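You operate a simulated robot arm through the tools that you are given. There is no shell and no other tool. Be economical: measure what you need, move in short steps, check, and stop when the job is done.

The job below is to be done with a simulated two-armed robot. You get a single attempt, and the scene is never put back.

## Task
Take the lid off the jar labelled "walnut" on the top of the parts table and lay it down there.
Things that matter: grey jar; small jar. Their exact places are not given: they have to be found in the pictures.

It is judged by the outcome, as a careful person would: the job done as asked, and still so three seconds after it is handed in. It fails if anything else is knocked over, pushed out of place, dropped, spilled or broken. A push-on lid holds only when it is set on centred and level and pressed home; a screw cap is set on level and turned clockwise until tight.

## Robot
Two 7-joint arms with two-finger grippers on one trunk, on a base that drives. Base frame: it is fixed to the floor where the robot stands at the start and does not move with it; the origin is under the middle of the robot, x ahead of it, y to its left, z up. Units: m, rad, N and s.
The left shoulder is at the start at [0.073, 0.216, 1.143], the right one opposite. With the tool pointing down near the work surface each hand reaches from about 0.3 to 0.82 m from the robot's upright axis, wherever it stands, measured 20 degrees to its own side. Payload 3.18 kg a hand.
The tool frame of a hand sits at the grasp point between the pads (the TCP): z along the fingers, y along the line on which they close. The tips reach 0.03 m beyond it. Largest opening 0.144 m; the body of the gripper starts 0.103 m behind the TCP.
Orientation is told as [roll, pitch, yaw] about the base's x, y, z axes, in that order, counted from this pose: with the fingers straight down and closing along the base's y, the tool's x points along the base's -x, its y along +y and its z along -z.

## Interface
- The arms move only by the tool send_rows. It takes "left_increments", "right_increments" or both (then of equal length, played together; a hand with none holds still); each is text: rows parted by semicolons, each of 7 numbers parted by spaces: the shift along the tool's x, y, z in mm, then the turn, a rotation vector about the tool's x, y, z in rad, then the finger opening in mm, from 0 to 144. In form: tx ty tz ax ay az jaw; .... A call has 1 to 20 rows; each row shifts and turns the commanded pose from where the row before left it, along the tool's axes as they then stand. A row lasts 0.2 s, in which the tool goes at most 0.05 m and 0.15 rad; a call with a longer step from one row to the next is refused whole, and so is a gripper value outside its range. Where a pose cannot be reached the arm comes as near as it can. A force on the tool above 40 N (or 10 N above the force at the start of the call, whichever is more), or a blocked arm, ends the call early, and 0.2 s more pass. Each finger halts on what it meets, pressing with about 31 N; the grip force reading is that of the motor and also rises with nothing between the fingers. The clock runs only during rows and for 0.2 s after the last one: add rows that do not move to give the fingers time. The reply holds the time, the measured pose of the TCP, the force on the tool along the base axes, the opening and the grip force, in the units named above and with some noise, with the torque about the TCP (base axes, N m) and any sound that the robot's microphone picked up.
- Cameras (640 x 400 px; columns grow to the right, rows downward): "scene" is now at [0.166, -0.0258, 1.349]; the picture's right is [-0.29, -0.96, 0.00], its down [-0.39, 0.12, -0.92] and it looks along [0.88, -0.26, -0.40] (base axes); focal length 214 px, centre (320, 200). "left" rides on the left gripper at [0.076, -0.016, -0.143] in its tool frame; the picture's right is [0.21, 0.98, 0.00], its down [-0.84, 0.18, -0.51] and it looks along [-0.50, 0.11, 0.86] (tool axes); focal length 218 px, centre (320, 200). "right" rides on the right gripper at [0.076, 0.016, -0.143] in its tool frame; the picture's right is [-0.21, 0.98, 0.00], its down [-0.84, -0.18, -0.51] and it looks along [-0.50, -0.11, 0.86] (tool axes); focal length 218 px, centre (320, 200).
- camera(camera): a new picture of that camera. The clock stands still meanwhile.
- move_column(by): slides the trunk up (or, below 0, down) by that many m; the arms and the scene camera ride with it, the base frame stays. It gives what a move gives, with no picture.
- base_move(legs): drives the robot by 1 to 6 legs, each [ahead, left, turn to the left] in m, m and rad, along the robot's own axes; the way and the turn of a leg run together, so that a leg with both is an arc; at most 1.5 m and 3.142 rad a leg. The arms and the cameras ride along, it lands a little off, and it stops where it bumps. It gives what a move gives.
- turn_head(pan, tilt): turns the head with the scene camera to pan (to the left, within 1.396 rad either way) and tilt (down, from -0.506 to 1.204), counted from straight ahead of the robot. It gives what a move gives.
- probe_pixels(camera, pixels): for up to 12 pixels [column, row] of the newest picture of that camera ("zoom" is the newest enlarged one), the place [x, y, z] in the base frame of the surface seen there, good to about 0.003 m. The clock stands still meanwhile.
- close_up(camera, box): a new picture of the part [left, top, right, bottom] of that camera's present view, enlarged. The clock stands still meanwhile.
- job_done(): hands the job in; it is judged then, once.

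Go step by step. Measure first, check grasps and placings, and put right what went wrong. The budget is 80 turns and 58 pictures, counting those below and the enlarged ones. Unless the task says otherwise, let go and move clear before handing in, and close with one line.

The tools are called as a command line: name --argument value ..., lists and objects as JSON in quotes. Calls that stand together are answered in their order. send_rows: Moves the arms, as the interface text tells. Its arguments: {"type":"object","properties":{"left_increments":{"type":"string"},"right_increments":{"type":"string"}},"required":[]} The other tools are called the same way: move_column (by) slides the trunk up or down; base_move (legs) drives the base; turn_head (pan, tilt) turns the head that bears the scene camera; camera (camera) takes a picture; probe_pixels (camera, pixels) gives the place of the surface under pixels of a picture; close_up (camera, box) takes an enlarged picture of a part of a camera's view; job_done () hands the job in.

At the start:

```text
t: 0.0
left_ee_pos: [0.403, 0.1094, 1.2605]
left_tool_rot: [-0.002, 0.0, 0.002]
left_wrist_force: [0.3, 0.2, -0.3]
left_wrist_torque: [0.0, 0.0, 0.03]
left_grip_width: 0.144
left_grasp_force: 0.0
right_ee_pos: [0.3511, -0.2291, 1.2984]
right_tool_rot: [0.001, 0.001, 0.001]
right_wrist_force: [-0.1, -0.1, -0.5]
right_wrist_torque: [0.01, -0.03, 0.03]
right_grip_width: 0.1442
right_grasp_force: 0.1
trunk travel left (down, up): [-0.225, 0.144]
robot x, y, heading: [0.0017, 0.0031, -0.001]
head pan, tilt: [-0.29, 0.414]
```

scene: 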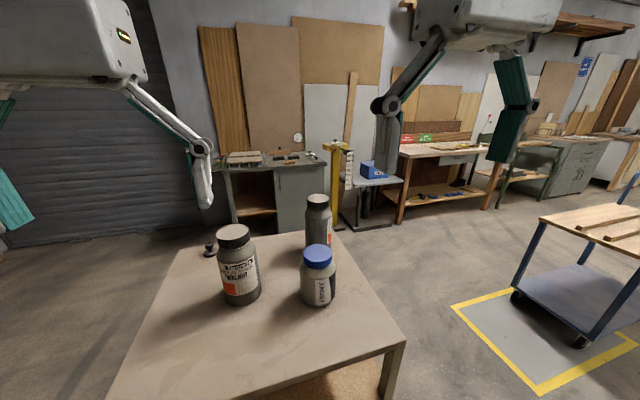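
right: 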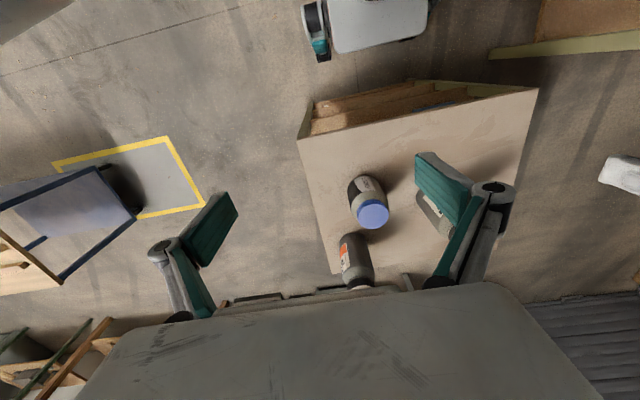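
left: 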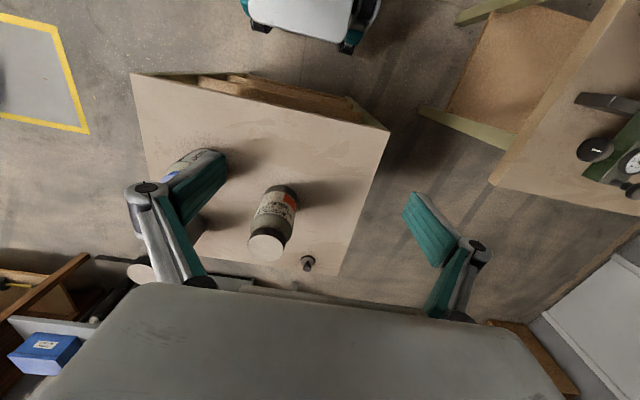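

The scene shows three jars on the table: a dark one at (239,265), one behind at (318,220), and a blue-capped one at (318,275). I'll enlarge the labels to read them.

close_up --camera "scene" --box '[190, 180, 350, 320]'

probe_pixels --camera "scene" --pixels '[[233, 232], [233, 243], [317, 199], [317, 252], [240, 265], [318, 290], [243, 300], [318, 303], [210, 247], [280, 350], [218, 240], [251, 240]]'

```text
2.86 times, centred on (270, 250) of scene
```

zoom: 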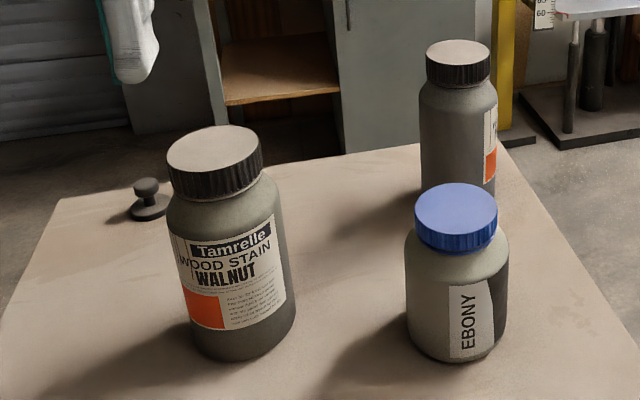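

```text
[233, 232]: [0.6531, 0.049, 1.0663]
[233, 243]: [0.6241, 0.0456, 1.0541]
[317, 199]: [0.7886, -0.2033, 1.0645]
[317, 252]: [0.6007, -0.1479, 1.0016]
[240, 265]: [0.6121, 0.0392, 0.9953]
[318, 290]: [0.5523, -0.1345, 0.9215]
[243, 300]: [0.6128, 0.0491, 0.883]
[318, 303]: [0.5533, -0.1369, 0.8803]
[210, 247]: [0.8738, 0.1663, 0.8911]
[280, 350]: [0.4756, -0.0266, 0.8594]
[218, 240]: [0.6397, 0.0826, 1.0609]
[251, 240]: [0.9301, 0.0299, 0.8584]
```

The front-left jar reads WALNUT with a ribbed black cap, probably a screw cap. The back jar's label is hidden, so I'll check it from the right hand's camera and look at the walnut jar from the left.

close_up --camera "right" --box '[320, 160, 400, 300]'

close_up --camera "left" --box '[220, 160, 330, 280]'

```text
2.86 times, centred on (360, 230) of right
```

zoom: 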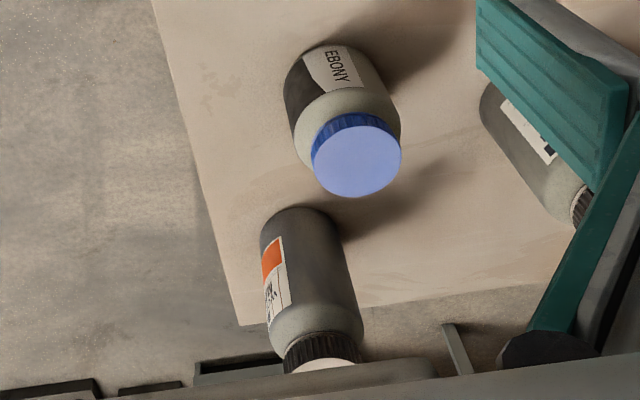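

```text
3.33 times, centred on (275, 220) of left
```

zoom: 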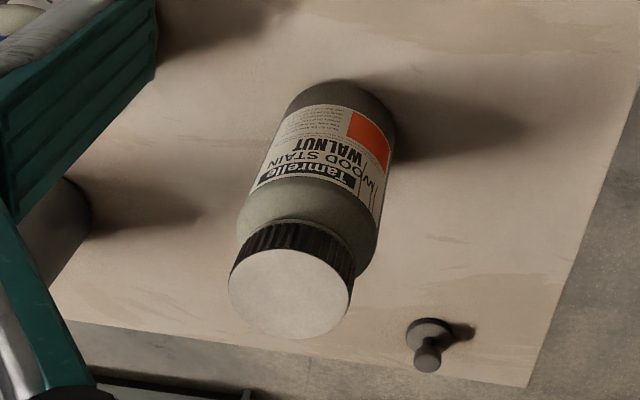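

The target is confirmed: the front-left WALNUT jar. I'll probe its lid rim and body in this zoom.

probe_pixels --camera "zoom" --pixels '[[290, 293], [234, 293], [347, 293], [290, 252], [290, 335], [305, 235], [325, 205], [258, 190], [372, 225], [310, 150], [430, 360], [430, 330]]'

camera --camera "left"

```text
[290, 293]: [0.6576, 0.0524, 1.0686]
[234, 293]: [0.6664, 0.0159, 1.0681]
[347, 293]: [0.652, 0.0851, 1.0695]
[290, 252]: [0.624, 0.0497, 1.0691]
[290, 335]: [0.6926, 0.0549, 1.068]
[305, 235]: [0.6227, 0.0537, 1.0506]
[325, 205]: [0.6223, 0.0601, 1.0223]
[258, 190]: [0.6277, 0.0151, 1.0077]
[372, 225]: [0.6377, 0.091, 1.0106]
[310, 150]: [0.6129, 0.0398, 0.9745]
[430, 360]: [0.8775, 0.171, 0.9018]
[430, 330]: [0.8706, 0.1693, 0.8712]
```

```text
51 pictures are left
```

left: 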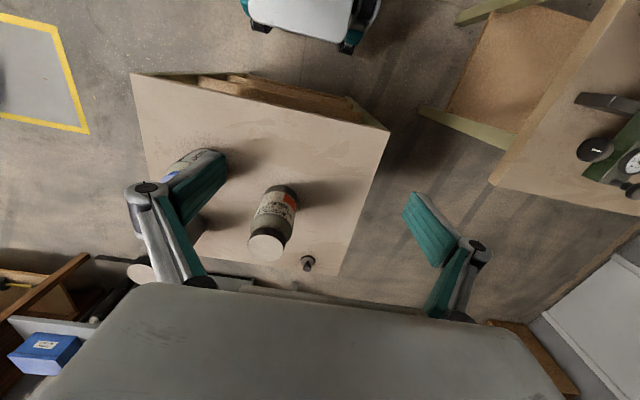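

Lid centre is about (0.657, 0.051), top z 1.068, radius 0.035; the body radius is about 0.045. Plan: the left hand holds the body horizontally from the front-left, and the right hand unscrews from above. First I bring the left hand ahead and turn it level, high above the jar.

send_rows --left_increments "-38 6 13 0 0 0 144;-38 6 13 0 0 0 144;-38 7 14 0 0 0 144;0 0 0 0 -0.1428 0 144;0 0 0 0 -0.1428 0 144;0 0 0 0 -0.1428 0 144;0 0 0 0 -0.1428 0 144;0 0 0 0 -0.1428 0 144;0 0 0 0 -0.1428 0 144;0 0 0 0 -0.1428 0 144;0 0 0 0 -0.1428 0 144;0 0 0 0 -0.1428 0 144;0 0 0 0 -0.1428 0 144;0 0 0 0 -0.1428 0 144;0 0 0 0.125 0 0 144;0 0 0 0.125 0 0 144;0 0 0 0.125 0 0 144;0 0 0 0.125 0 0 144;0 0 0 0 0 0 144"

camera --camera "scene"

```text
t: 4.0
left_ee_pos: [0.5239, 0.1177, 1.2271]
left_tool_rot: [-0.203, -1.563, 0.211]
left_wrist_force: [0.3, 0.4, -0.5]
left_wrist_torque: [0.01, 0.02, 0.0]
left_grip_width: 0.1441
left_grasp_force: 0.1
left hand out of reach, approached as far as the arm can: row 14, 15, 16, 17, 18
right_ee_pos: [0.3504, -0.2283, 1.298]
right_tool_rot: [-0.001, -0.002, 0.001]
right_wrist_force: [-0.9, -0.6, 0.2]
right_wrist_torque: [-0.03, -0.02, -0.01]
right_grip_width: 0.144
right_grasp_force: 0.0
trunk travel left (down, up): [-0.225, 0.144]
robot x, y, heading: [0.0012, 0.0028, -0.001]
head pan, tilt: [-0.29, 0.414]
```

```text
50 pictures are left
```

scene: 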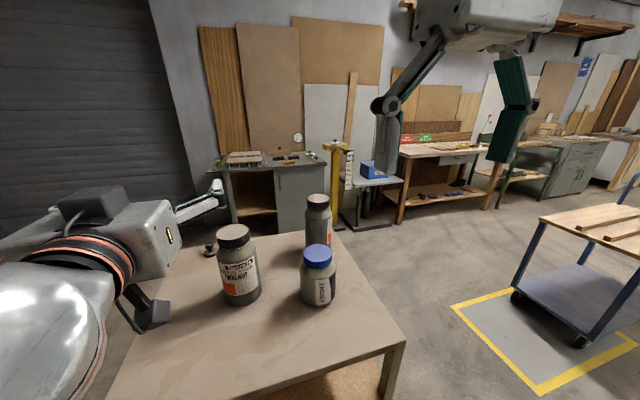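

The left hand is level but only heading about straight ahead (yaw ≈ 0), since it was cramped near the trunk. I'll back the base 0.08 m for room.

base_move --legs '[[-0.08, 0, 0]]'

send_rows --left_increments "0 0 10 0 0 0 144;0 0 20 0 0 0 144;0 0 20 0 0 0 144;0 0 10 0 0 0 144;0 0 0 0 0 0 144;0 0 0 0 0 0 144"

```text
t: 5.1
left_ee_pos: [0.4437, 0.1186, 1.2278]
left_tool_rot: [-0.205, -1.561, 0.217]
left_wrist_force: [0.1, 0.5, -0.4]
left_wrist_torque: [0.01, 0.03, 0.0]
left_grip_width: 0.1439
left_grasp_force: 0.0
right_ee_pos: [0.2703, -0.2297, 1.2966]
right_tool_rot: [0.0, 0.0, -0.001]
right_wrist_force: [-0.1, 0.5, 0.4]
right_wrist_torque: [-0.03, -0.06, 0.0]
right_grip_width: 0.1439
right_grasp_force: 0.1
trunk travel left (down, up): [-0.225, 0.144]
robot x, y, heading: [-0.082, -0.0036, 0.002]
head pan, tilt: [-0.29, 0.414]
```

```text
t: 6.5
left_ee_pos: [0.5043, 0.119, 1.2274]
left_tool_rot: [-0.128, -1.558, 0.145]
left_wrist_force: [-0.2, 0.3, -0.2]
left_wrist_torque: [0.0, -0.01, -0.01]
left_grip_width: 0.1439
left_grasp_force: 0.0
right_ee_pos: [0.2709, -0.2293, 1.2989]
right_tool_rot: [0.0, -0.001, 0.0]
right_wrist_force: [0.8, -1.0, -0.1]
right_wrist_torque: [-0.01, 0.02, -0.03]
right_grip_width: 0.144
right_grasp_force: 0.0
trunk travel left (down, up): [-0.225, 0.144]
robot x, y, heading: [-0.0773, 0.0011, 0.005]
head pan, tilt: [-0.29, 0.414]
```

The hand moved straight along +x, so the command starts from the measured pose. I'll try the yaw here and descend part of the way.

send_rows --left_increments "0 0 0 0.1 0 0 144;0 0 0 0.1 0 0 144;0 0 0 0.1 0 0 144;0 0 0 0.1 0 0 144;20 0 0 0 0 0 144;20 0 0 0 0 0 144;0 0 0 0 0 0 144"

```text
t: 8.1
left_ee_pos: [0.5003, 0.1179, 1.2056]
left_tool_rot: [-0.079, -1.549, 0.109]
left_wrist_force: [0.5, -0.3, 0.0]
left_wrist_torque: [-0.01, -0.03, 0.03]
left_grip_width: 0.1441
left_grasp_force: 0.1
left hand out of reach, approached as far as the arm can: row 1, 2, 3, 4, 5, 6
right_ee_pos: [0.2714, -0.2296, 1.2984]
right_tool_rot: [0.0, 0.002, 0.0]
right_wrist_force: [-0.5, 1.0, 0.1]
right_wrist_torque: [-0.01, 0.0, 0.01]
right_grip_width: 0.1442
right_grasp_force: 0.2
trunk travel left (down, up): [-0.225, 0.144]
robot x, y, heading: [-0.0793, -0.0006, 0.001]
head pan, tilt: [-0.29, 0.414]
```

Yawing to the right isn't reachable, so I'll approach straight ahead (heading ≈ 0). Testing a descent and sideways move with this orientation.

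send_rows --left_increments "20 -15 0 0 0 0 144;20 -20 0 0 0 0 144;20 -20 0 0 0 0 144;20 -12 0 0 0 0 144;0 0 0 0 0 0 144"

```text
t: 8.9
left_ee_pos: [0.5108, 0.0985, 1.1937]
left_tool_rot: [-1.559, -1.388, 1.63]
left_wrist_force: [0.5, 0.4, 0.5]
left_wrist_torque: [0.0, -0.02, 0.01]
left_grip_width: 0.144
left_grasp_force: 0.0
right_ee_pos: [0.2715, -0.2286, 1.2971]
right_tool_rot: [0.0, -0.001, 0.0]
right_wrist_force: [0.1, 0.3, 0.7]
right_wrist_torque: [-0.03, 0.02, 0.02]
right_grip_width: 0.144
right_grasp_force: 0.0
trunk travel left (down, up): [-0.225, 0.144]
robot x, y, heading: [-0.0753, -0.0019, 0.001]
head pan, tilt: [-0.29, 0.414]
stopped in row 4 (left hand): the arm was blocked; the commanded pose is now the measured one
```

The arm was blocked; I need to see the arm's configuration.

turn_head --pan 0.5 --tilt 0.6

camera --camera "scene"

camera --camera "right"

```text
t: 10.0
left_ee_pos: [0.5099, 0.0974, 1.1939]
left_tool_rot: [-1.559, -1.387, 1.631]
left_wrist_force: [0.5, 0.2, 0.4]
left_wrist_torque: [-0.03, 0.01, 0.01]
left_grip_width: 0.1439
left_grasp_force: 0.0
right_ee_pos: [0.271, -0.2276, 1.2987]
right_tool_rot: [-0.001, 0.001, 0.002]
right_wrist_force: [-0.7, -0.9, 0.0]
right_wrist_torque: [0.0, 0.0, -0.01]
right_grip_width: 0.1441
right_grasp_force: 0.1
trunk travel left (down, up): [-0.225, 0.144]
robot x, y, heading: [-0.0803, -0.0022, -0.0]
head pan, tilt: [0.499, 0.6]
```

```text
49 pictures are left
```

scene: 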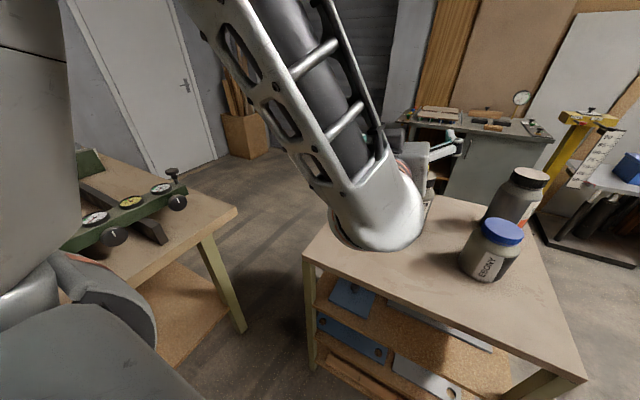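

```text
48 pictures are left
```

right: 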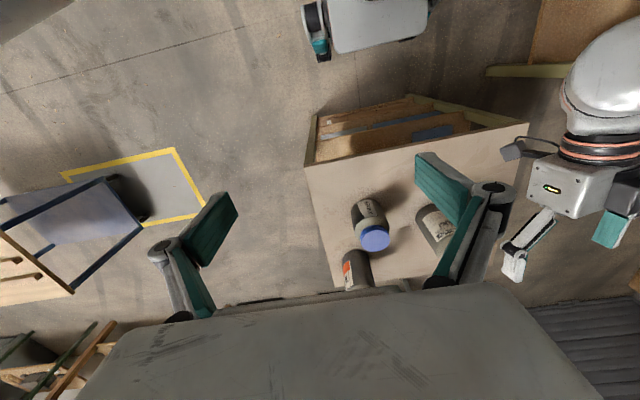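

The forearm comes down steeply, so the wrist is at its limit. Lowering the trunk puts the shoulder nearly level with the grasp height, so the arm can then stretch forward; 0.21 m down puts the left TCP at z ≈ 0.98, with the tips short of the jar.

move_column --by -0.21

send_rows --left_increments "0 -12 0 0 0 0.06 144;0 -12 0 0 0 0.06 144;0 -12 0 0 0 0.06 144;0 0 0 0 0 0 144"

```text
t: 11.5
left_ee_pos: [0.5647, 0.1008, 0.8838]
left_tool_rot: [-0.399, -1.215, 0.514]
left_wrist_force: [3.4, 1.1, 10.5]
left_wrist_torque: [0.84, 0.0, -0.29]
left_grip_width: 0.1451
left_grasp_force: 0.0
right_ee_pos: [0.2945, -0.2261, 1.1381]
right_tool_rot: [0.001, 0.075, 0.001]
right_wrist_force: [-1.2, 0.0, 0.3]
right_wrist_torque: [-0.05, -0.12, 0.03]
right_grip_width: 0.1441
right_grasp_force: 0.1
trunk travel left (down, up): [-0.084, 0.286]
robot x, y, heading: [-0.0815, 0.0003, -0.001]
head pan, tilt: [0.499, 0.6]
stopped: the force on the tool passed its limit at 121 N (the readings are from after the stop); the commanded pose is now the measured one
```

```text
t: 12.5
left_ee_pos: [0.5704, 0.065, 0.8832]
left_tool_rot: [0.119, -1.237, -0.027]
left_wrist_force: [-4.0, -1.7, -1.6]
left_wrist_torque: [-0.03, -0.06, 0.03]
left_grip_width: 0.1439
left_grasp_force: 0.0
right_ee_pos: [0.2972, -0.2287, 1.1368]
right_tool_rot: [0.001, 0.08, 0.0]
right_wrist_force: [-0.5, -0.4, 1.0]
right_wrist_torque: [-0.01, -0.03, 0.01]
right_grip_width: 0.1439
right_grasp_force: 0.0
trunk travel left (down, up): [-0.084, 0.286]
robot x, y, heading: [-0.0764, 0.0033, 0.0]
head pan, tilt: [0.499, 0.6]
```

The trunk stopped: the left hand met something (121 N), and it now sits low at z 0.883. I need to look before anything else.

camera --camera "scene"

camera --camera "left"

camera --camera "right"

```text
47 pictures are left
```

scene: 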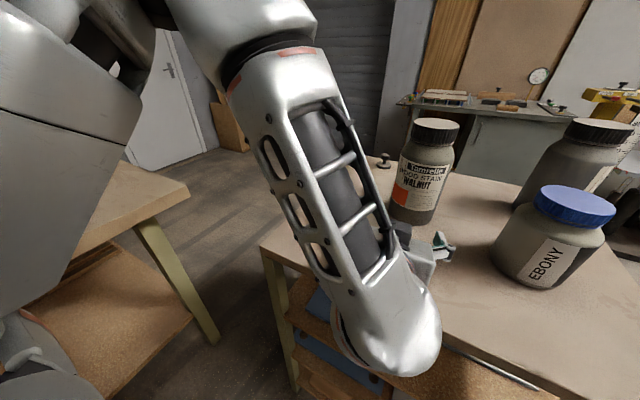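

```text
46 pictures are left
```

left: 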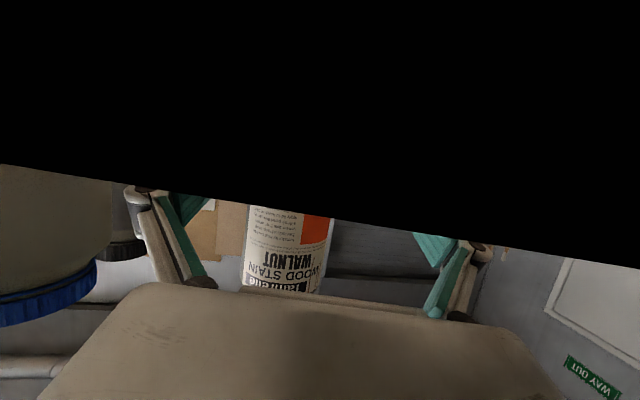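

```text
45 pictures are left
```

right: 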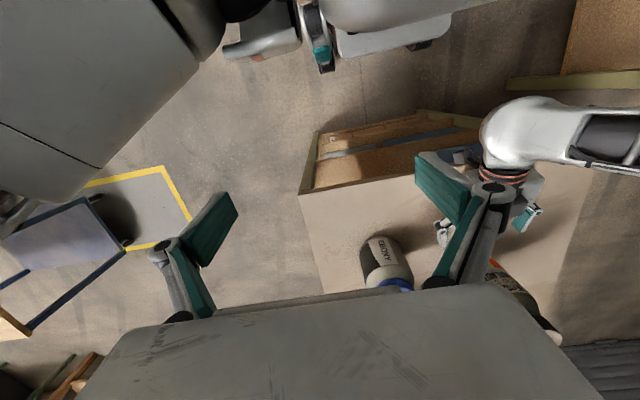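

Nothing fell; the left hand had dipped to table level because the trunk leaned slightly as well. It is now nearly level (19° down) in front of the jar, so I'll raise it with the arm and back off slightly.

send_rows --left_increments "-20 0 -14 0 0 0 144;-26 0 -14 0 0 0 144;-26 0 -14 0 0 0 144;-10 0 -4 0 0 0 144;0 0 0 0 0 0 144"

turn_head --pan -0.1 --tilt 0.5

camera --camera "scene"

```text
t: 13.7
left_ee_pos: [0.5513, 0.0618, 0.9773]
left_tool_rot: [0.117, -1.239, -0.028]
left_wrist_force: [0.9, 0.4, 0.2]
left_wrist_torque: [0.0, -0.01, -0.01]
left_grip_width: 0.1437
left_grasp_force: 0.0
right_ee_pos: [0.2972, -0.2291, 1.1392]
right_tool_rot: [0.0, 0.08, 0.001]
right_wrist_force: [0.4, -0.4, -0.3]
right_wrist_torque: [0.04, 0.01, 0.01]
right_grip_width: 0.1437
right_grasp_force: 0.1
trunk travel left (down, up): [-0.084, 0.286]
robot x, y, heading: [-0.0826, 0.0001, -0.001]
head pan, tilt: [0.499, 0.6]
```

```text
t: 14.7
left_ee_pos: [0.5515, 0.0619, 0.9762]
left_tool_rot: [0.115, -1.238, -0.028]
left_wrist_force: [-0.6, 0.1, -0.6]
left_wrist_torque: [0.0, 0.01, 0.0]
left_grip_width: 0.1439
left_grasp_force: 0.1
right_ee_pos: [0.2977, -0.229, 1.1378]
right_tool_rot: [0.0, 0.079, -0.001]
right_wrist_force: [0.6, -0.3, -0.3]
right_wrist_torque: [-0.01, 0.01, 0.04]
right_grip_width: 0.144
right_grasp_force: 0.1
trunk travel left (down, up): [-0.084, 0.286]
robot x, y, heading: [-0.08, -0.0016, 0.001]
head pan, tilt: [-0.099, 0.499]
```

```text
44 pictures are left
```

scene: 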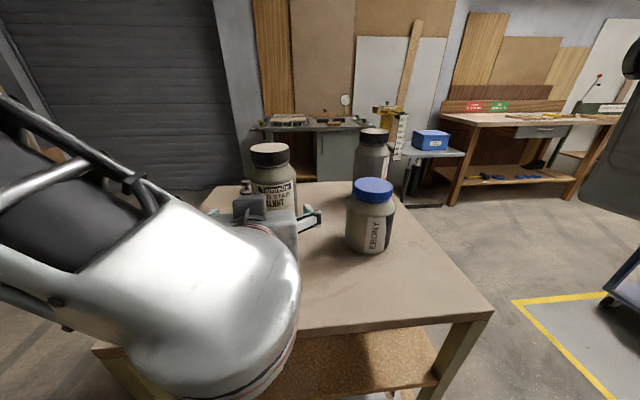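

The left hand is well placed in front of the jar. I'll check that the jar hasn't moved, and then slide the open fingers around it.

probe_pixels --camera "scene" --pixels '[[270, 147], [253, 148], [286, 148], [373, 184], [372, 133], [270, 160], [270, 165], [280, 175], [296, 185]]'

send_rows --left_increments "-12 -10 0 0 0 0 144;-13 -9 0 0 0 0 144;0 0 20 0 0 0 144;0 0 20 0 0 0 144;0 0 0 0 0 0 144"

close_up --camera "scene" --box '[210, 120, 350, 270]'

camera --camera "left"

```text
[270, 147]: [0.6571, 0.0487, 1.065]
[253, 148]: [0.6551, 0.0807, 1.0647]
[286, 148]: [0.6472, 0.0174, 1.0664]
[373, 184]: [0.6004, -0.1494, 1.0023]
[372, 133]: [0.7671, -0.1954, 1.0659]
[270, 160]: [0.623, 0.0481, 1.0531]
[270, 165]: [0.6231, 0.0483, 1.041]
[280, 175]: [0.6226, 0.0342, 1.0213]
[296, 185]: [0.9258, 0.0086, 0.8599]
```

```text
t: 15.9
left_ee_pos: [0.5996, 0.0446, 0.988]
left_tool_rot: [0.117, -1.238, -0.025]
left_wrist_force: [0.2, 0.7, 0.1]
left_wrist_torque: [0.02, 0.0, 0.02]
left_grip_width: 0.1439
left_grasp_force: 0.1
right_ee_pos: [0.2968, -0.2287, 1.1375]
right_tool_rot: [-0.001, 0.078, 0.002]
right_wrist_force: [-0.2, -0.4, -0.4]
right_wrist_torque: [-0.01, 0.01, -0.02]
right_grip_width: 0.144
right_grasp_force: 0.1
trunk travel left (down, up): [-0.084, 0.286]
robot x, y, heading: [-0.0807, -0.0021, -0.0]
head pan, tilt: [-0.099, 0.499]
```

```text
2.67 times, centred on (280, 195) of scene
```

zoom: 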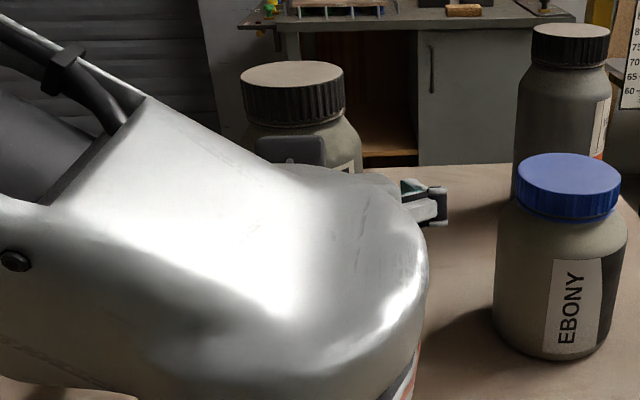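

```text
42 pictures are left
```

left: 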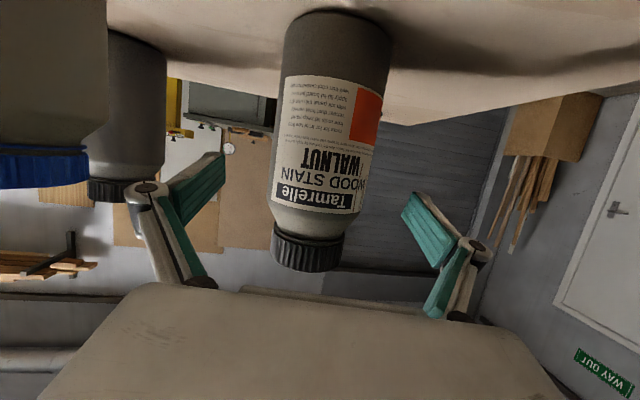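

The jar is centred between the fingers. I'll move the remaining 60 mm forward and then close.

send_rows --left_increments "0 0 20 0 0 0 144;0 0 20 0 0 0 144;0 0 20 0 0 0 144;0 0 0 0 0 0 144"

camera --camera "left"

```text
t: 16.9
left_ee_pos: [0.6587, 0.0495, 0.9684]
left_tool_rot: [0.116, -1.242, -0.027]
left_wrist_force: [-1.1, -0.3, -0.7]
left_wrist_torque: [0.03, 0.01, 0.03]
left_grip_width: 0.1439
left_grasp_force: 0.0
right_ee_pos: [0.2971, -0.2285, 1.1384]
right_tool_rot: [0.001, 0.077, 0.003]
right_wrist_force: [0.2, 0.3, 0.3]
right_wrist_torque: [-0.03, -0.02, -0.04]
right_grip_width: 0.144
right_grasp_force: 0.1
trunk travel left (down, up): [-0.084, 0.286]
robot x, y, heading: [-0.0811, -0.0005, 0.001]
head pan, tilt: [-0.099, 0.499]
```

```text
41 pictures are left
```

left: 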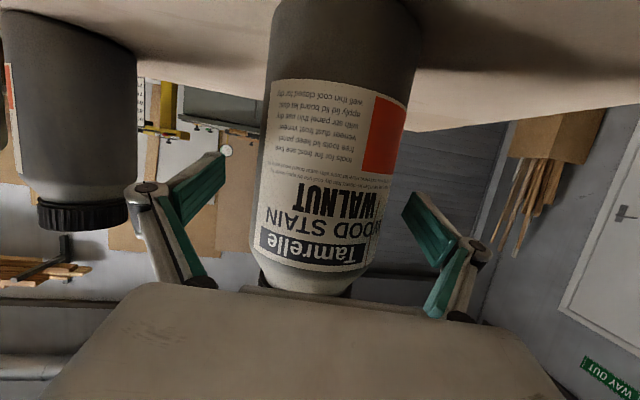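

The jar is between the fingers. Closing in steps.

send_rows --left_increments "0 0 0 0 0 0 125;0 0 0 0 0 0 112;0 0 0 0 0 0 104;0 0 0 0 0 0 98;0 0 0 0 0 0 92;0 0 0 0 0 0 86;0 0 0 0 0 0 80;0 0 0 0 0 0 76;0 0 0 0 0 0 76"

camera --camera "left"

camera --camera "scene"

```text
t: 18.9
left_ee_pos: [0.6565, 0.0499, 0.9666]
left_tool_rot: [0.114, -1.24, -0.027]
left_wrist_force: [-2.0, 0.1, 1.1]
left_wrist_torque: [-0.25, 0.13, -0.1]
left_grip_width: 0.0943
left_grasp_force: 31.0
right_ee_pos: [0.2977, -0.229, 1.1384]
right_tool_rot: [-0.001, 0.079, 0.002]
right_wrist_force: [0.0, 0.6, -0.7]
right_wrist_torque: [-0.03, 0.01, 0.01]
right_grip_width: 0.1441
right_grasp_force: 0.0
trunk travel left (down, up): [-0.084, 0.286]
robot x, y, heading: [-0.078, -0.0004, 0.002]
head pan, tilt: [-0.099, 0.499]
```

```text
40 pictures are left
```

left: 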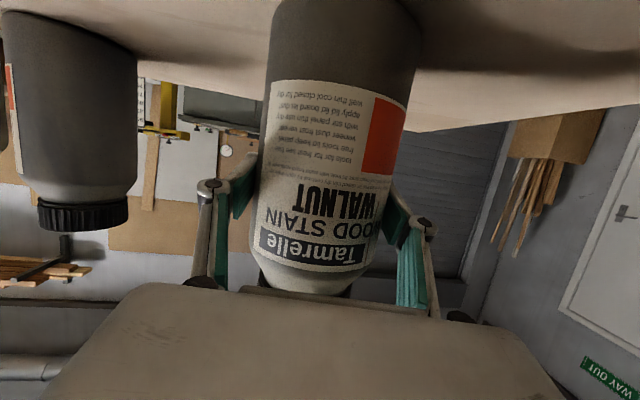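

```text
39 pictures are left
```

scene: 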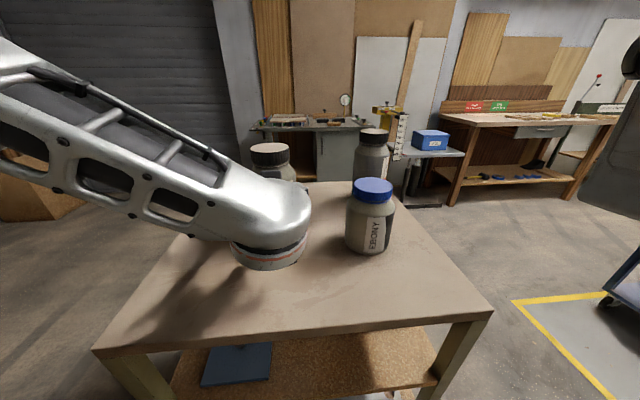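

Jar held at 94 mm and upright. Next I bring the right hand up, level it and move it forward over the table, staying on the right side.

send_rows --right_increments "0 0 -35 0 -0.04 0 144;0 0 -35 0 -0.04 0 144;-40 5 0 0 0 0 120;-40 5 0 0 0 0 110;-40 5 0 0 0 0 110;-40 10 0 0 0 0 110;-40 10 0 0 0 0 110;-40 15 0 0 0 0 110;-40 15 0 0 0 0 110;0 0 0 0 0 0 110"

camera --camera "right"

camera --camera "scene"

```text
t: 21.1
left_ee_pos: [0.6567, 0.0489, 0.9673]
left_tool_rot: [0.114, -1.241, -0.025]
left_wrist_force: [2.2, -1.7, 2.3]
left_wrist_torque: [-0.47, -0.19, 0.05]
left_grip_width: 0.0942
left_grasp_force: 31.2
right_ee_pos: [0.5609, -0.1486, 1.0805]
right_tool_rot: [0.01, -0.025, -0.017]
right_wrist_force: [0.9, -0.6, -0.5]
right_wrist_torque: [-0.01, 0.0, -0.01]
right_grip_width: 0.1098
right_grasp_force: 0.1
right hand out of reach, approached as far as the arm can: row 1, 2, 3, 4, 5, 6, 7, 8, 9
trunk travel left (down, up): [-0.084, 0.286]
robot x, y, heading: [-0.0792, -0.0013, 0.003]
head pan, tilt: [-0.099, 0.499]
```

```text
38 pictures are left
```

right: 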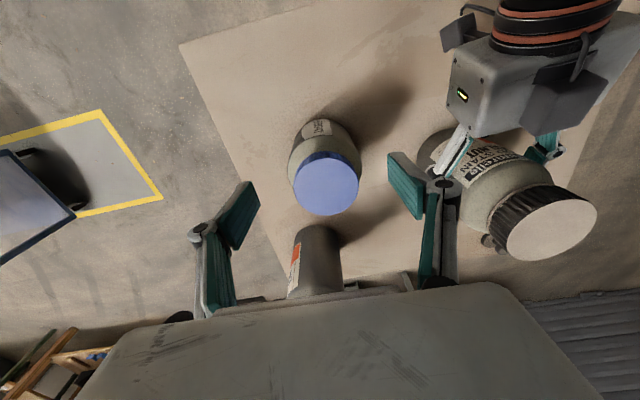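

```text
37 pictures are left
```

scene: 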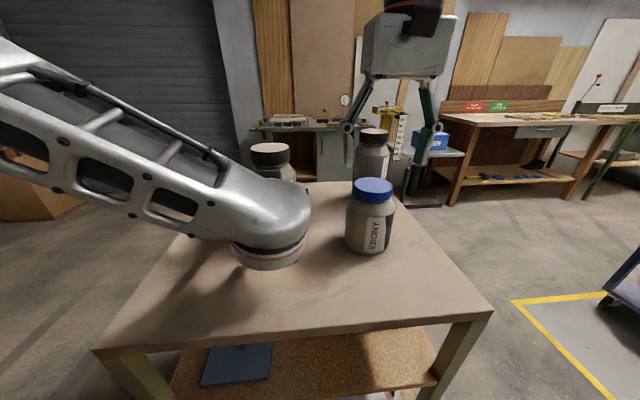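

The lowered trunk caps the right hand's height at 1.08 at this radius, which is just over what I need. I'll turn the right hand clockwise 90° here (tips at 1.05 clear the ebony cap at 1.00) to see whether it can slide in from the side.

send_rows --right_increments "0 0 0 0 0 0.14 110;0 0 0 0 0 0.14 110;0 0 0 0 0 0.14 110;0 0 0 0 0 0.14 110;0 0 0 0 0 0.14 110;0 0 0 0 0 0.14 110;0 0 0 0 0 0.14 110;0 0 0 0 0 0.14 110;0 0 0 0 0 0.14 110;0 0 0 0 0 0.14 110;0 0 0 0 0 0.14 110;0 0 0 0 0 0 110"

```text
t: 23.7
left_ee_pos: [0.6574, 0.0489, 0.9674]
left_tool_rot: [0.115, -1.241, -0.027]
left_wrist_force: [2.6, -3.0, 4.3]
left_wrist_torque: [-0.72, -0.31, 0.09]
left_grip_width: 0.0944
left_grasp_force: 31.1
right_ee_pos: [0.5578, -0.148, 1.0803]
right_tool_rot: [0.001, -0.001, -1.541]
right_wrist_force: [0.3, -0.1, -1.2]
right_wrist_torque: [0.01, 0.02, 0.0]
right_grip_width: 0.11
right_grasp_force: 0.0
trunk travel left (down, up): [-0.084, 0.286]
robot x, y, heading: [-0.0781, -0.0007, 0.004]
head pan, tilt: [-0.099, 0.499]
```

Yaw works. Now moving toward (0.655, −0.07), slightly higher, checking reach.

send_rows --right_increments "20 15 -4 0 0 0.01 110;20 20 -4 0 0 0.01 110;20 20 -4 0 0 0.01 110;20 20 0 0 0 0 110;0 22 0 0 0 0 110;0 0 0 0 0 0 110"

camera --camera "scene"

```text
t: 25.1
left_ee_pos: [0.6572, 0.0493, 0.9671]
left_tool_rot: [0.12, -1.24, -0.029]
left_wrist_force: [-3.5, 0.1, 4.2]
left_wrist_torque: [-0.43, 0.21, -0.16]
left_grip_width: 0.0943
left_grasp_force: 30.8
right_ee_pos: [0.6439, -0.0799, 1.112]
right_tool_rot: [0.014, 0.05, -1.582]
right_wrist_force: [0.5, -1.0, 0.1]
right_wrist_torque: [0.03, -0.02, 0.02]
right_grip_width: 0.1099
right_grasp_force: 0.1
right hand out of reach, approached as far as the arm can: row 5
trunk travel left (down, up): [-0.084, 0.286]
robot x, y, heading: [-0.0762, -0.0035, -0.006]
head pan, tilt: [-0.099, 0.499]
```

```text
36 pictures are left
```

scene: 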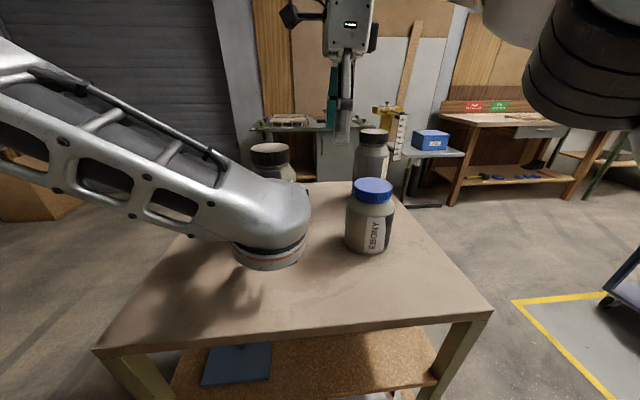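

The right hand reached (0.644, −0.08, 1.112). I'll lower it a bit, level it, and slide toward the lid from the right, checking reach.

send_rows --right_increments "0 5 10 -0.025 0 0 110;0 5 10 -0.025 0 0 110;15 0 0 0 0 0 110;20 0 0 0 0 0 110;20 0 0 0 0 0 110;0 0 0 0 0 0 110"

camera --camera "right"

```text
t: 26.4
left_ee_pos: [0.6582, 0.0498, 0.9685]
left_tool_rot: [0.118, -1.24, -0.026]
left_wrist_force: [-0.1, 2.3, 1.4]
left_wrist_torque: [-0.04, -0.03, 0.05]
left_grip_width: 0.094
left_grasp_force: 31.6
right_ee_pos: [0.6698, -0.0805, 1.1113]
right_tool_rot: [0.054, 0.143, -1.644]
right_wrist_force: [-1.0, 0.2, -0.4]
right_wrist_torque: [0.05, 0.06, -0.01]
right_grip_width: 0.1102
right_grasp_force: 0.0
right hand out of reach, approached as far as the arm can: row 5
trunk travel left (down, up): [-0.084, 0.286]
robot x, y, heading: [-0.0781, -0.0026, 0.004]
head pan, tilt: [-0.099, 0.499]
stopped in row 6 (right hand): the arm was blocked; the commanded pose is now the measured one
```

```text
35 pictures are left
```

right: 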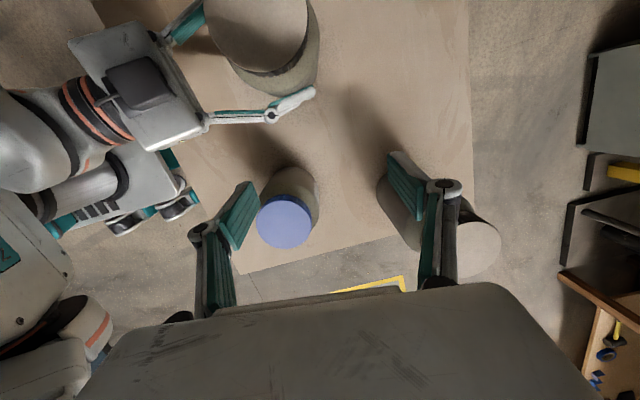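

The right hand can't reach the lid with the base and trunk like this. I'll release the left hand, back it off, raise the trunk by 0.1 m and drive slightly forward and left, then regrasp with a steeper left hand. First, open and retreat.

send_rows --left_increments "0 0 0 0 0 0 100;0 0 0 0 0 0 120;0 0 0 0 0 0 144;0 0 0 0 0 0 144;0 0 -15 0 0 0 144;0 0 -25 0 0 0 144;0 0 -25 0 0 0 144;0 0 -25 0 0 0 144;0 0 -20 0 0 0 144;0 0 0 0 0 0 144"

camera --camera "scene"

```text
t: 28.6
left_ee_pos: [0.5541, 0.0401, 1.0013]
left_tool_rot: [0.117, -1.24, -0.026]
left_wrist_force: [-0.2, 0.8, -0.1]
left_wrist_torque: [-0.01, 0.0, 0.0]
left_grip_width: 0.144
left_grasp_force: 0.0
right_ee_pos: [0.6693, -0.0811, 1.1106]
right_tool_rot: [0.056, 0.139, -1.646]
right_wrist_force: [-0.4, -0.1, -0.2]
right_wrist_torque: [0.02, 0.03, -0.03]
right_grip_width: 0.11
right_grasp_force: 0.0
trunk travel left (down, up): [-0.084, 0.286]
robot x, y, heading: [-0.0803, 0.0007, 0.005]
head pan, tilt: [-0.099, 0.499]
```

```text
34 pictures are left
```

scene: 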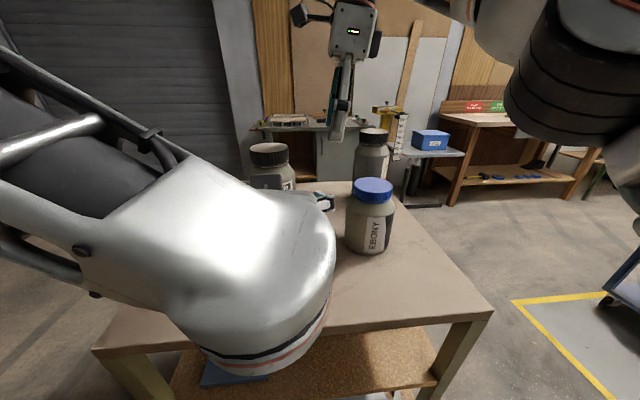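

The jar still stands. Raising the trunk.

move_column --by 0.1

```text
t: 29.9
left_ee_pos: [0.5546, 0.0404, 1.1008]
left_tool_rot: [0.114, -1.236, -0.025]
left_wrist_force: [0.4, -0.2, -1.0]
left_wrist_torque: [0.0, 0.0, 0.0]
left_grip_width: 0.1439
left_grasp_force: 0.0
right_ee_pos: [0.5358, -0.0961, 1.4157]
right_tool_rot: [0.4, 0.205, -1.593]
right_wrist_force: [0.6, 0.3, -0.6]
right_wrist_torque: [0.04, 0.06, 0.02]
right_grip_width: 0.1099
right_grasp_force: 0.1
trunk travel left (down, up): [-0.184, 0.186]
robot x, y, heading: [-0.0806, -0.0014, -0.001]
head pan, tilt: [-0.099, 0.499]
```

The left hand is fine, and the right sprang up to z 1.416 (clear of everything). I'll lift and steepen the left hand, then drive the base.

send_rows --left_increments "-25 0 -15 0 0.1 0 144;-25 0 -15 0 0.1 0 144;0 0 0 0 0.1 0 144;0 0 0 0 0 0 144"

base_move --legs '[[0.05, 0.03, 0]]'

camera --camera "scene"

camera --camera "left"

```text
t: 30.9
left_ee_pos: [0.543, 0.0366, 1.1614]
left_tool_rot: [0.064, -0.94, 0.032]
left_wrist_force: [-0.5, -0.3, -0.3]
left_wrist_torque: [0.0, 0.03, 0.0]
left_grip_width: 0.1438
left_grasp_force: 0.1
right_ee_pos: [0.5374, -0.0984, 1.4164]
right_tool_rot: [0.396, 0.203, -1.602]
right_wrist_force: [-0.6, -0.4, -0.1]
right_wrist_torque: [-0.01, -0.01, -0.01]
right_grip_width: 0.1099
right_grasp_force: 0.1
trunk travel left (down, up): [-0.184, 0.186]
robot x, y, heading: [-0.0813, 0.0018, -0.002]
head pan, tilt: [-0.099, 0.499]
```

```text
t: 31.9
left_ee_pos: [0.5944, 0.0678, 1.16]
left_tool_rot: [0.063, -0.942, 0.034]
left_wrist_force: [-0.1, 0.8, 0.0]
left_wrist_torque: [-0.02, -0.01, -0.05]
left_grip_width: 0.1439
left_grasp_force: 0.1
right_ee_pos: [0.5881, -0.0689, 1.4135]
right_tool_rot: [0.394, 0.201, -1.606]
right_wrist_force: [0.2, -0.2, -0.7]
right_wrist_torque: [-0.03, 0.04, -0.02]
right_grip_width: 0.11
right_grasp_force: 0.0
trunk travel left (down, up): [-0.184, 0.186]
robot x, y, heading: [-0.03, 0.0286, 0.002]
head pan, tilt: [-0.099, 0.499]
```

```text
33 pictures are left
```

scene: 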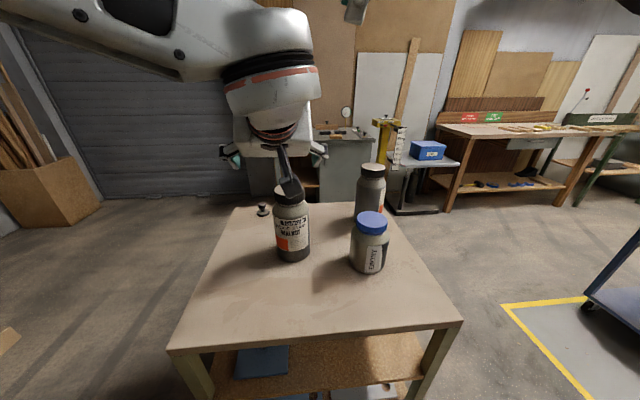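

```text
32 pictures are left
```

left: 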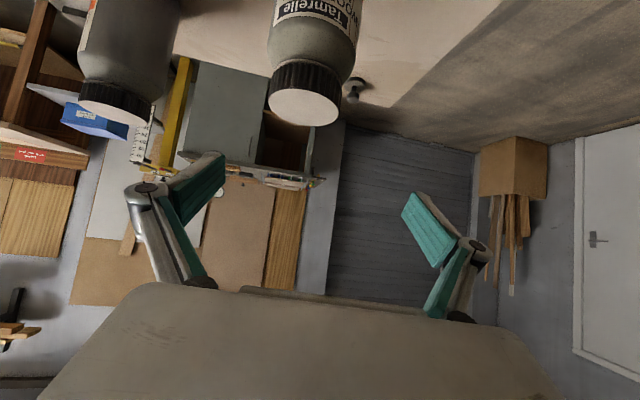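

The left hand now points 36° below level and the jar is clear. I'll back it off slightly and lower it to the pre-grasp point.

send_rows --left_increments "10 -13 -15 0 0 0 144;10 -14 -15 0 0 0 144;29 -1 21 0 0 0 144;29 -1 21 0 0 0 144;29 -1 21 0 0 0 144;30 -2 22 0 0 0 144;0 0 0 0 0 0 144"

camera --camera "left"

camera --camera "scene"

```text
t: 33.5
left_ee_pos: [0.5597, 0.0395, 1.0155]
left_tool_rot: [0.064, -0.943, 0.034]
left_wrist_force: [-0.5, 0.6, 0.5]
left_wrist_torque: [-0.01, 0.0, -0.03]
left_grip_width: 0.1439
left_grasp_force: 0.0
right_ee_pos: [0.5883, -0.0759, 1.4152]
right_tool_rot: [0.394, 0.209, -1.613]
right_wrist_force: [-0.9, -0.3, 0.2]
right_wrist_torque: [0.01, 0.01, 0.0]
right_grip_width: 0.1098
right_grasp_force: 0.1
trunk travel left (down, up): [-0.184, 0.186]
robot x, y, heading: [-0.0295, 0.0302, 0.003]
head pan, tilt: [-0.099, 0.499]
```

```text
31 pictures are left
```

left: 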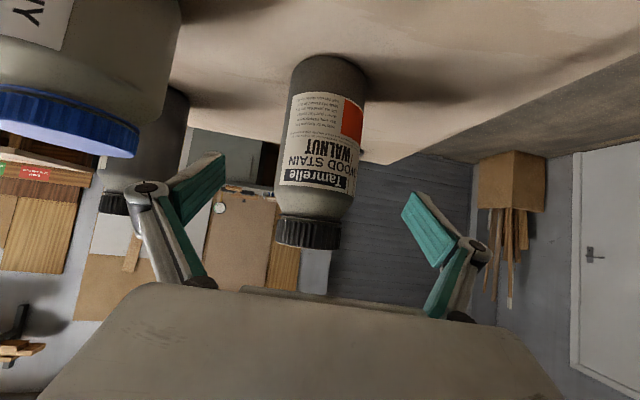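

```text
30 pictures are left
```

scene: 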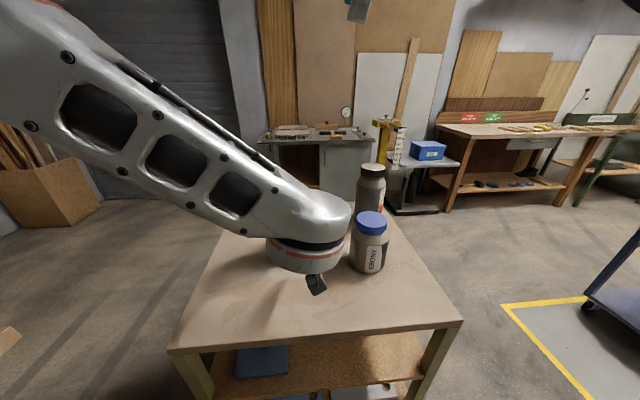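

Jar is centred between the fingers. Advancing 120 mm, then closing.

send_rows --left_increments "0 0 20 0 0 0 144;0 0 20 0 0 0 144;0 0 20 0 0 0 144;0 0 20 0 0 0 144;0 0 20 0 0 0 144;0 0 20 0 0 0 144;0 0 0 0 0 0 144"

camera --camera "left"

```text
t: 35.1
left_ee_pos: [0.6571, 0.0506, 0.9454]
left_tool_rot: [0.064, -0.941, 0.036]
left_wrist_force: [-0.2, -0.8, 1.4]
left_wrist_torque: [0.02, -0.02, -0.02]
left_grip_width: 0.1439
left_grasp_force: 0.0
right_ee_pos: [0.5888, -0.0756, 1.4148]
right_tool_rot: [0.392, 0.209, -1.613]
right_wrist_force: [0.6, -0.1, 0.2]
right_wrist_torque: [0.0, -0.01, 0.0]
right_grip_width: 0.1101
right_grasp_force: 0.1
trunk travel left (down, up): [-0.184, 0.186]
robot x, y, heading: [-0.0289, 0.0288, 0.007]
head pan, tilt: [-0.099, 0.499]
```

```text
29 pictures are left
```

left: 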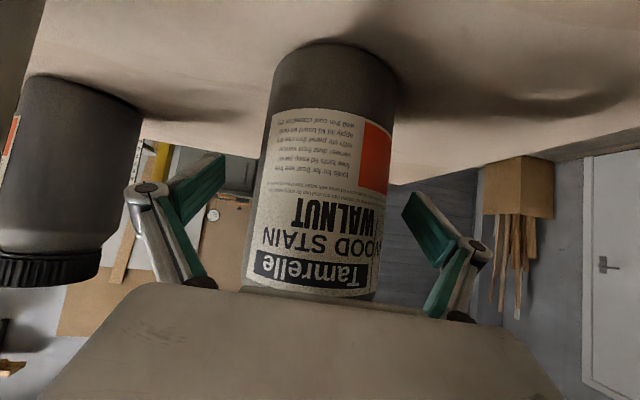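

Good. Before closing I move the right hand too: level it and bring it over the lid at height. Left closes at the same time.

send_rows --left_increments "0 0 0 0 0 0 125;0 0 0 0 0 0 112;0 0 0 0 0 0 104;0 0 0 0 0 0 98;0 0 0 0 0 0 92;0 0 0 0 0 0 86;0 0 0 0 0 0 80;0 0 0 0 0 0 76;0 0 0 0 0 0 76"

camera --camera "right"

```text
t: 37.1
left_ee_pos: [0.6563, 0.0499, 0.947]
left_tool_rot: [0.061, -0.939, 0.036]
left_wrist_force: [-1.3, 1.2, 0.4]
left_wrist_torque: [-0.05, 0.16, -0.05]
left_grip_width: 0.0944
left_grasp_force: 30.3
right_ee_pos: [0.5891, -0.0758, 1.4146]
right_tool_rot: [0.395, 0.21, -1.613]
right_wrist_force: [0.4, 0.5, 0.1]
right_wrist_torque: [0.05, -0.02, 0.0]
right_grip_width: 0.1101
right_grasp_force: 0.0
trunk travel left (down, up): [-0.184, 0.186]
robot x, y, heading: [-0.0307, 0.0263, 0.003]
head pan, tilt: [-0.099, 0.499]
```

```text
28 pictures are left
```

right: 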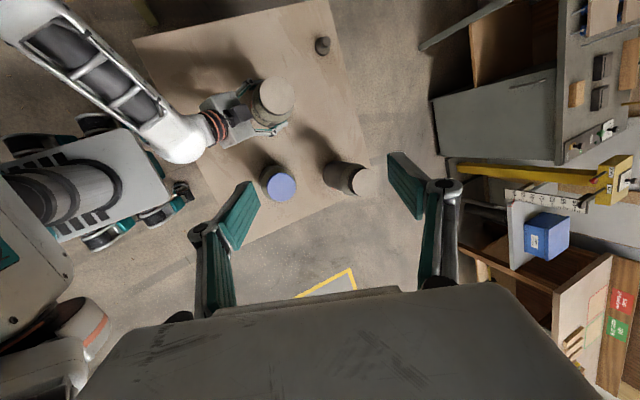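

Left holds at 94 mm. Now levelling the right hand and bringing it above the lid.

send_rows --right_increments "0 0 0 0.097 -0.054 0 110;0 0 0 0.097 -0.054 0 110;0 0 0 0.097 -0.054 0 110;0 0 0 0.097 -0.054 0 110;0 0 35 0 0 0 110;0 0 35 0 0 0 110;31 17 20 0 0 0 110;31 17 20 0 0 0 110;31 17 20 0 0 0 110;31 17 20 0 0 0 110;0 0 0 0 0 0 110"

camera --camera "right"

camera --camera "scene"

```text
t: 39.7
left_ee_pos: [0.6572, 0.0494, 0.9476]
left_tool_rot: [0.062, -0.94, 0.04]
left_wrist_force: [-0.7, 0.2, 0.5]
left_wrist_torque: [-0.19, 0.08, -0.04]
left_grip_width: 0.0944
left_grasp_force: 31.3
right_ee_pos: [0.652, -0.0376, 1.3617]
right_tool_rot: [0.386, 0.312, -1.676]
right_wrist_force: [0.1, 0.3, -0.2]
right_wrist_torque: [0.03, 0.0, 0.0]
right_grip_width: 0.1099
right_grasp_force: 0.0
right hand out of reach, approached as far as the arm can: row 1, 2, 3, 4, 8, 9, 10
trunk travel left (down, up): [-0.184, 0.186]
robot x, y, heading: [-0.0288, 0.0296, 0.002]
head pan, tilt: [-0.099, 0.499]
stopped in row 11 (right hand): the arm was blocked; the commanded pose is now the measured one
```

```text
27 pictures are left
```

right: 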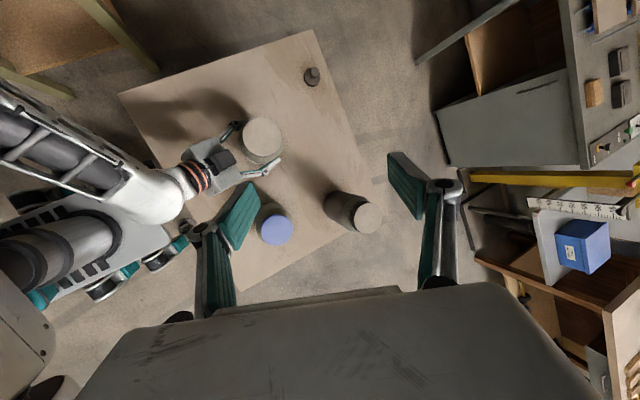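

```text
26 pictures are left
```

scene: 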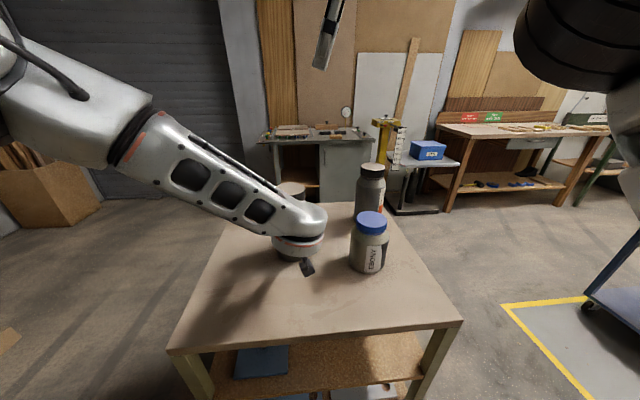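

It's too high to level there. I'll come down first (tips stay above the lid), then level.

send_rows --right_increments "-12 -17 32 0 0 0 110;-12 -17 32 0 0 0 110;-12 -17 32 0 0 0 110;-12 -17 32 0 0 0 110;-12 -17 31 0 0 0 110;0 0 0 0.094 -0.08 0 110;0 0 0 0.094 -0.08 0 110;0 0 0 0.094 -0.08 0 110;0 0 0 0.094 -0.08 0 110;0 0 0 0 0 0 110"

camera --camera "right"

```text
t: 41.9
left_ee_pos: [0.6575, 0.049, 0.9465]
left_tool_rot: [0.061, -0.94, 0.038]
left_wrist_force: [0.5, -1.0, 1.9]
left_wrist_torque: [-0.36, 0.03, -0.03]
left_grip_width: 0.0942
left_grasp_force: 31.0
right_ee_pos: [0.6327, -0.0389, 1.1745]
right_tool_rot: [-0.001, 0.002, -1.738]
right_wrist_force: [0.0, 0.2, -0.9]
right_wrist_torque: [0.03, 0.01, -0.01]
right_grip_width: 0.1104
right_grasp_force: 0.1
trunk travel left (down, up): [-0.184, 0.186]
robot x, y, heading: [-0.0291, 0.0309, 0.004]
head pan, tilt: [-0.099, 0.499]
```

```text
25 pictures are left
```

right: 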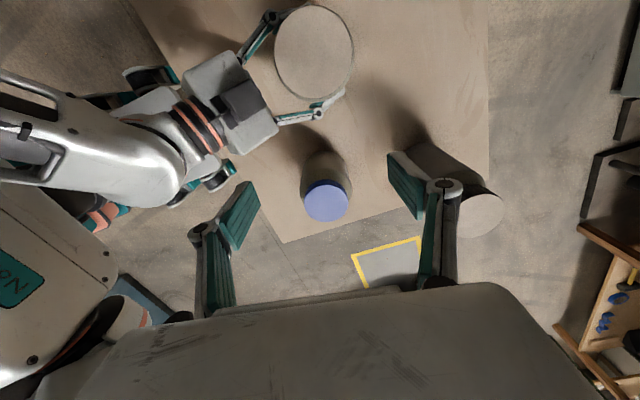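

Level at (0.633, −0.039, 1.175). Let me measure the lid again from this picture.

probe_pixels --camera "right" --pixels '[[314, 52], [278, 52], [350, 52], [314, 9], [314, 93], [240, 105], [253, 90]]'

```text
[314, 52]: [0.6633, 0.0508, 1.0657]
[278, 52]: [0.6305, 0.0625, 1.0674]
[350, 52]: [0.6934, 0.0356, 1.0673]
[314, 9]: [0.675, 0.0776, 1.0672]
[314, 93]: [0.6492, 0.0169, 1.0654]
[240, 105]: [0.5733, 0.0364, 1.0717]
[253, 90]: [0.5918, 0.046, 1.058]
```

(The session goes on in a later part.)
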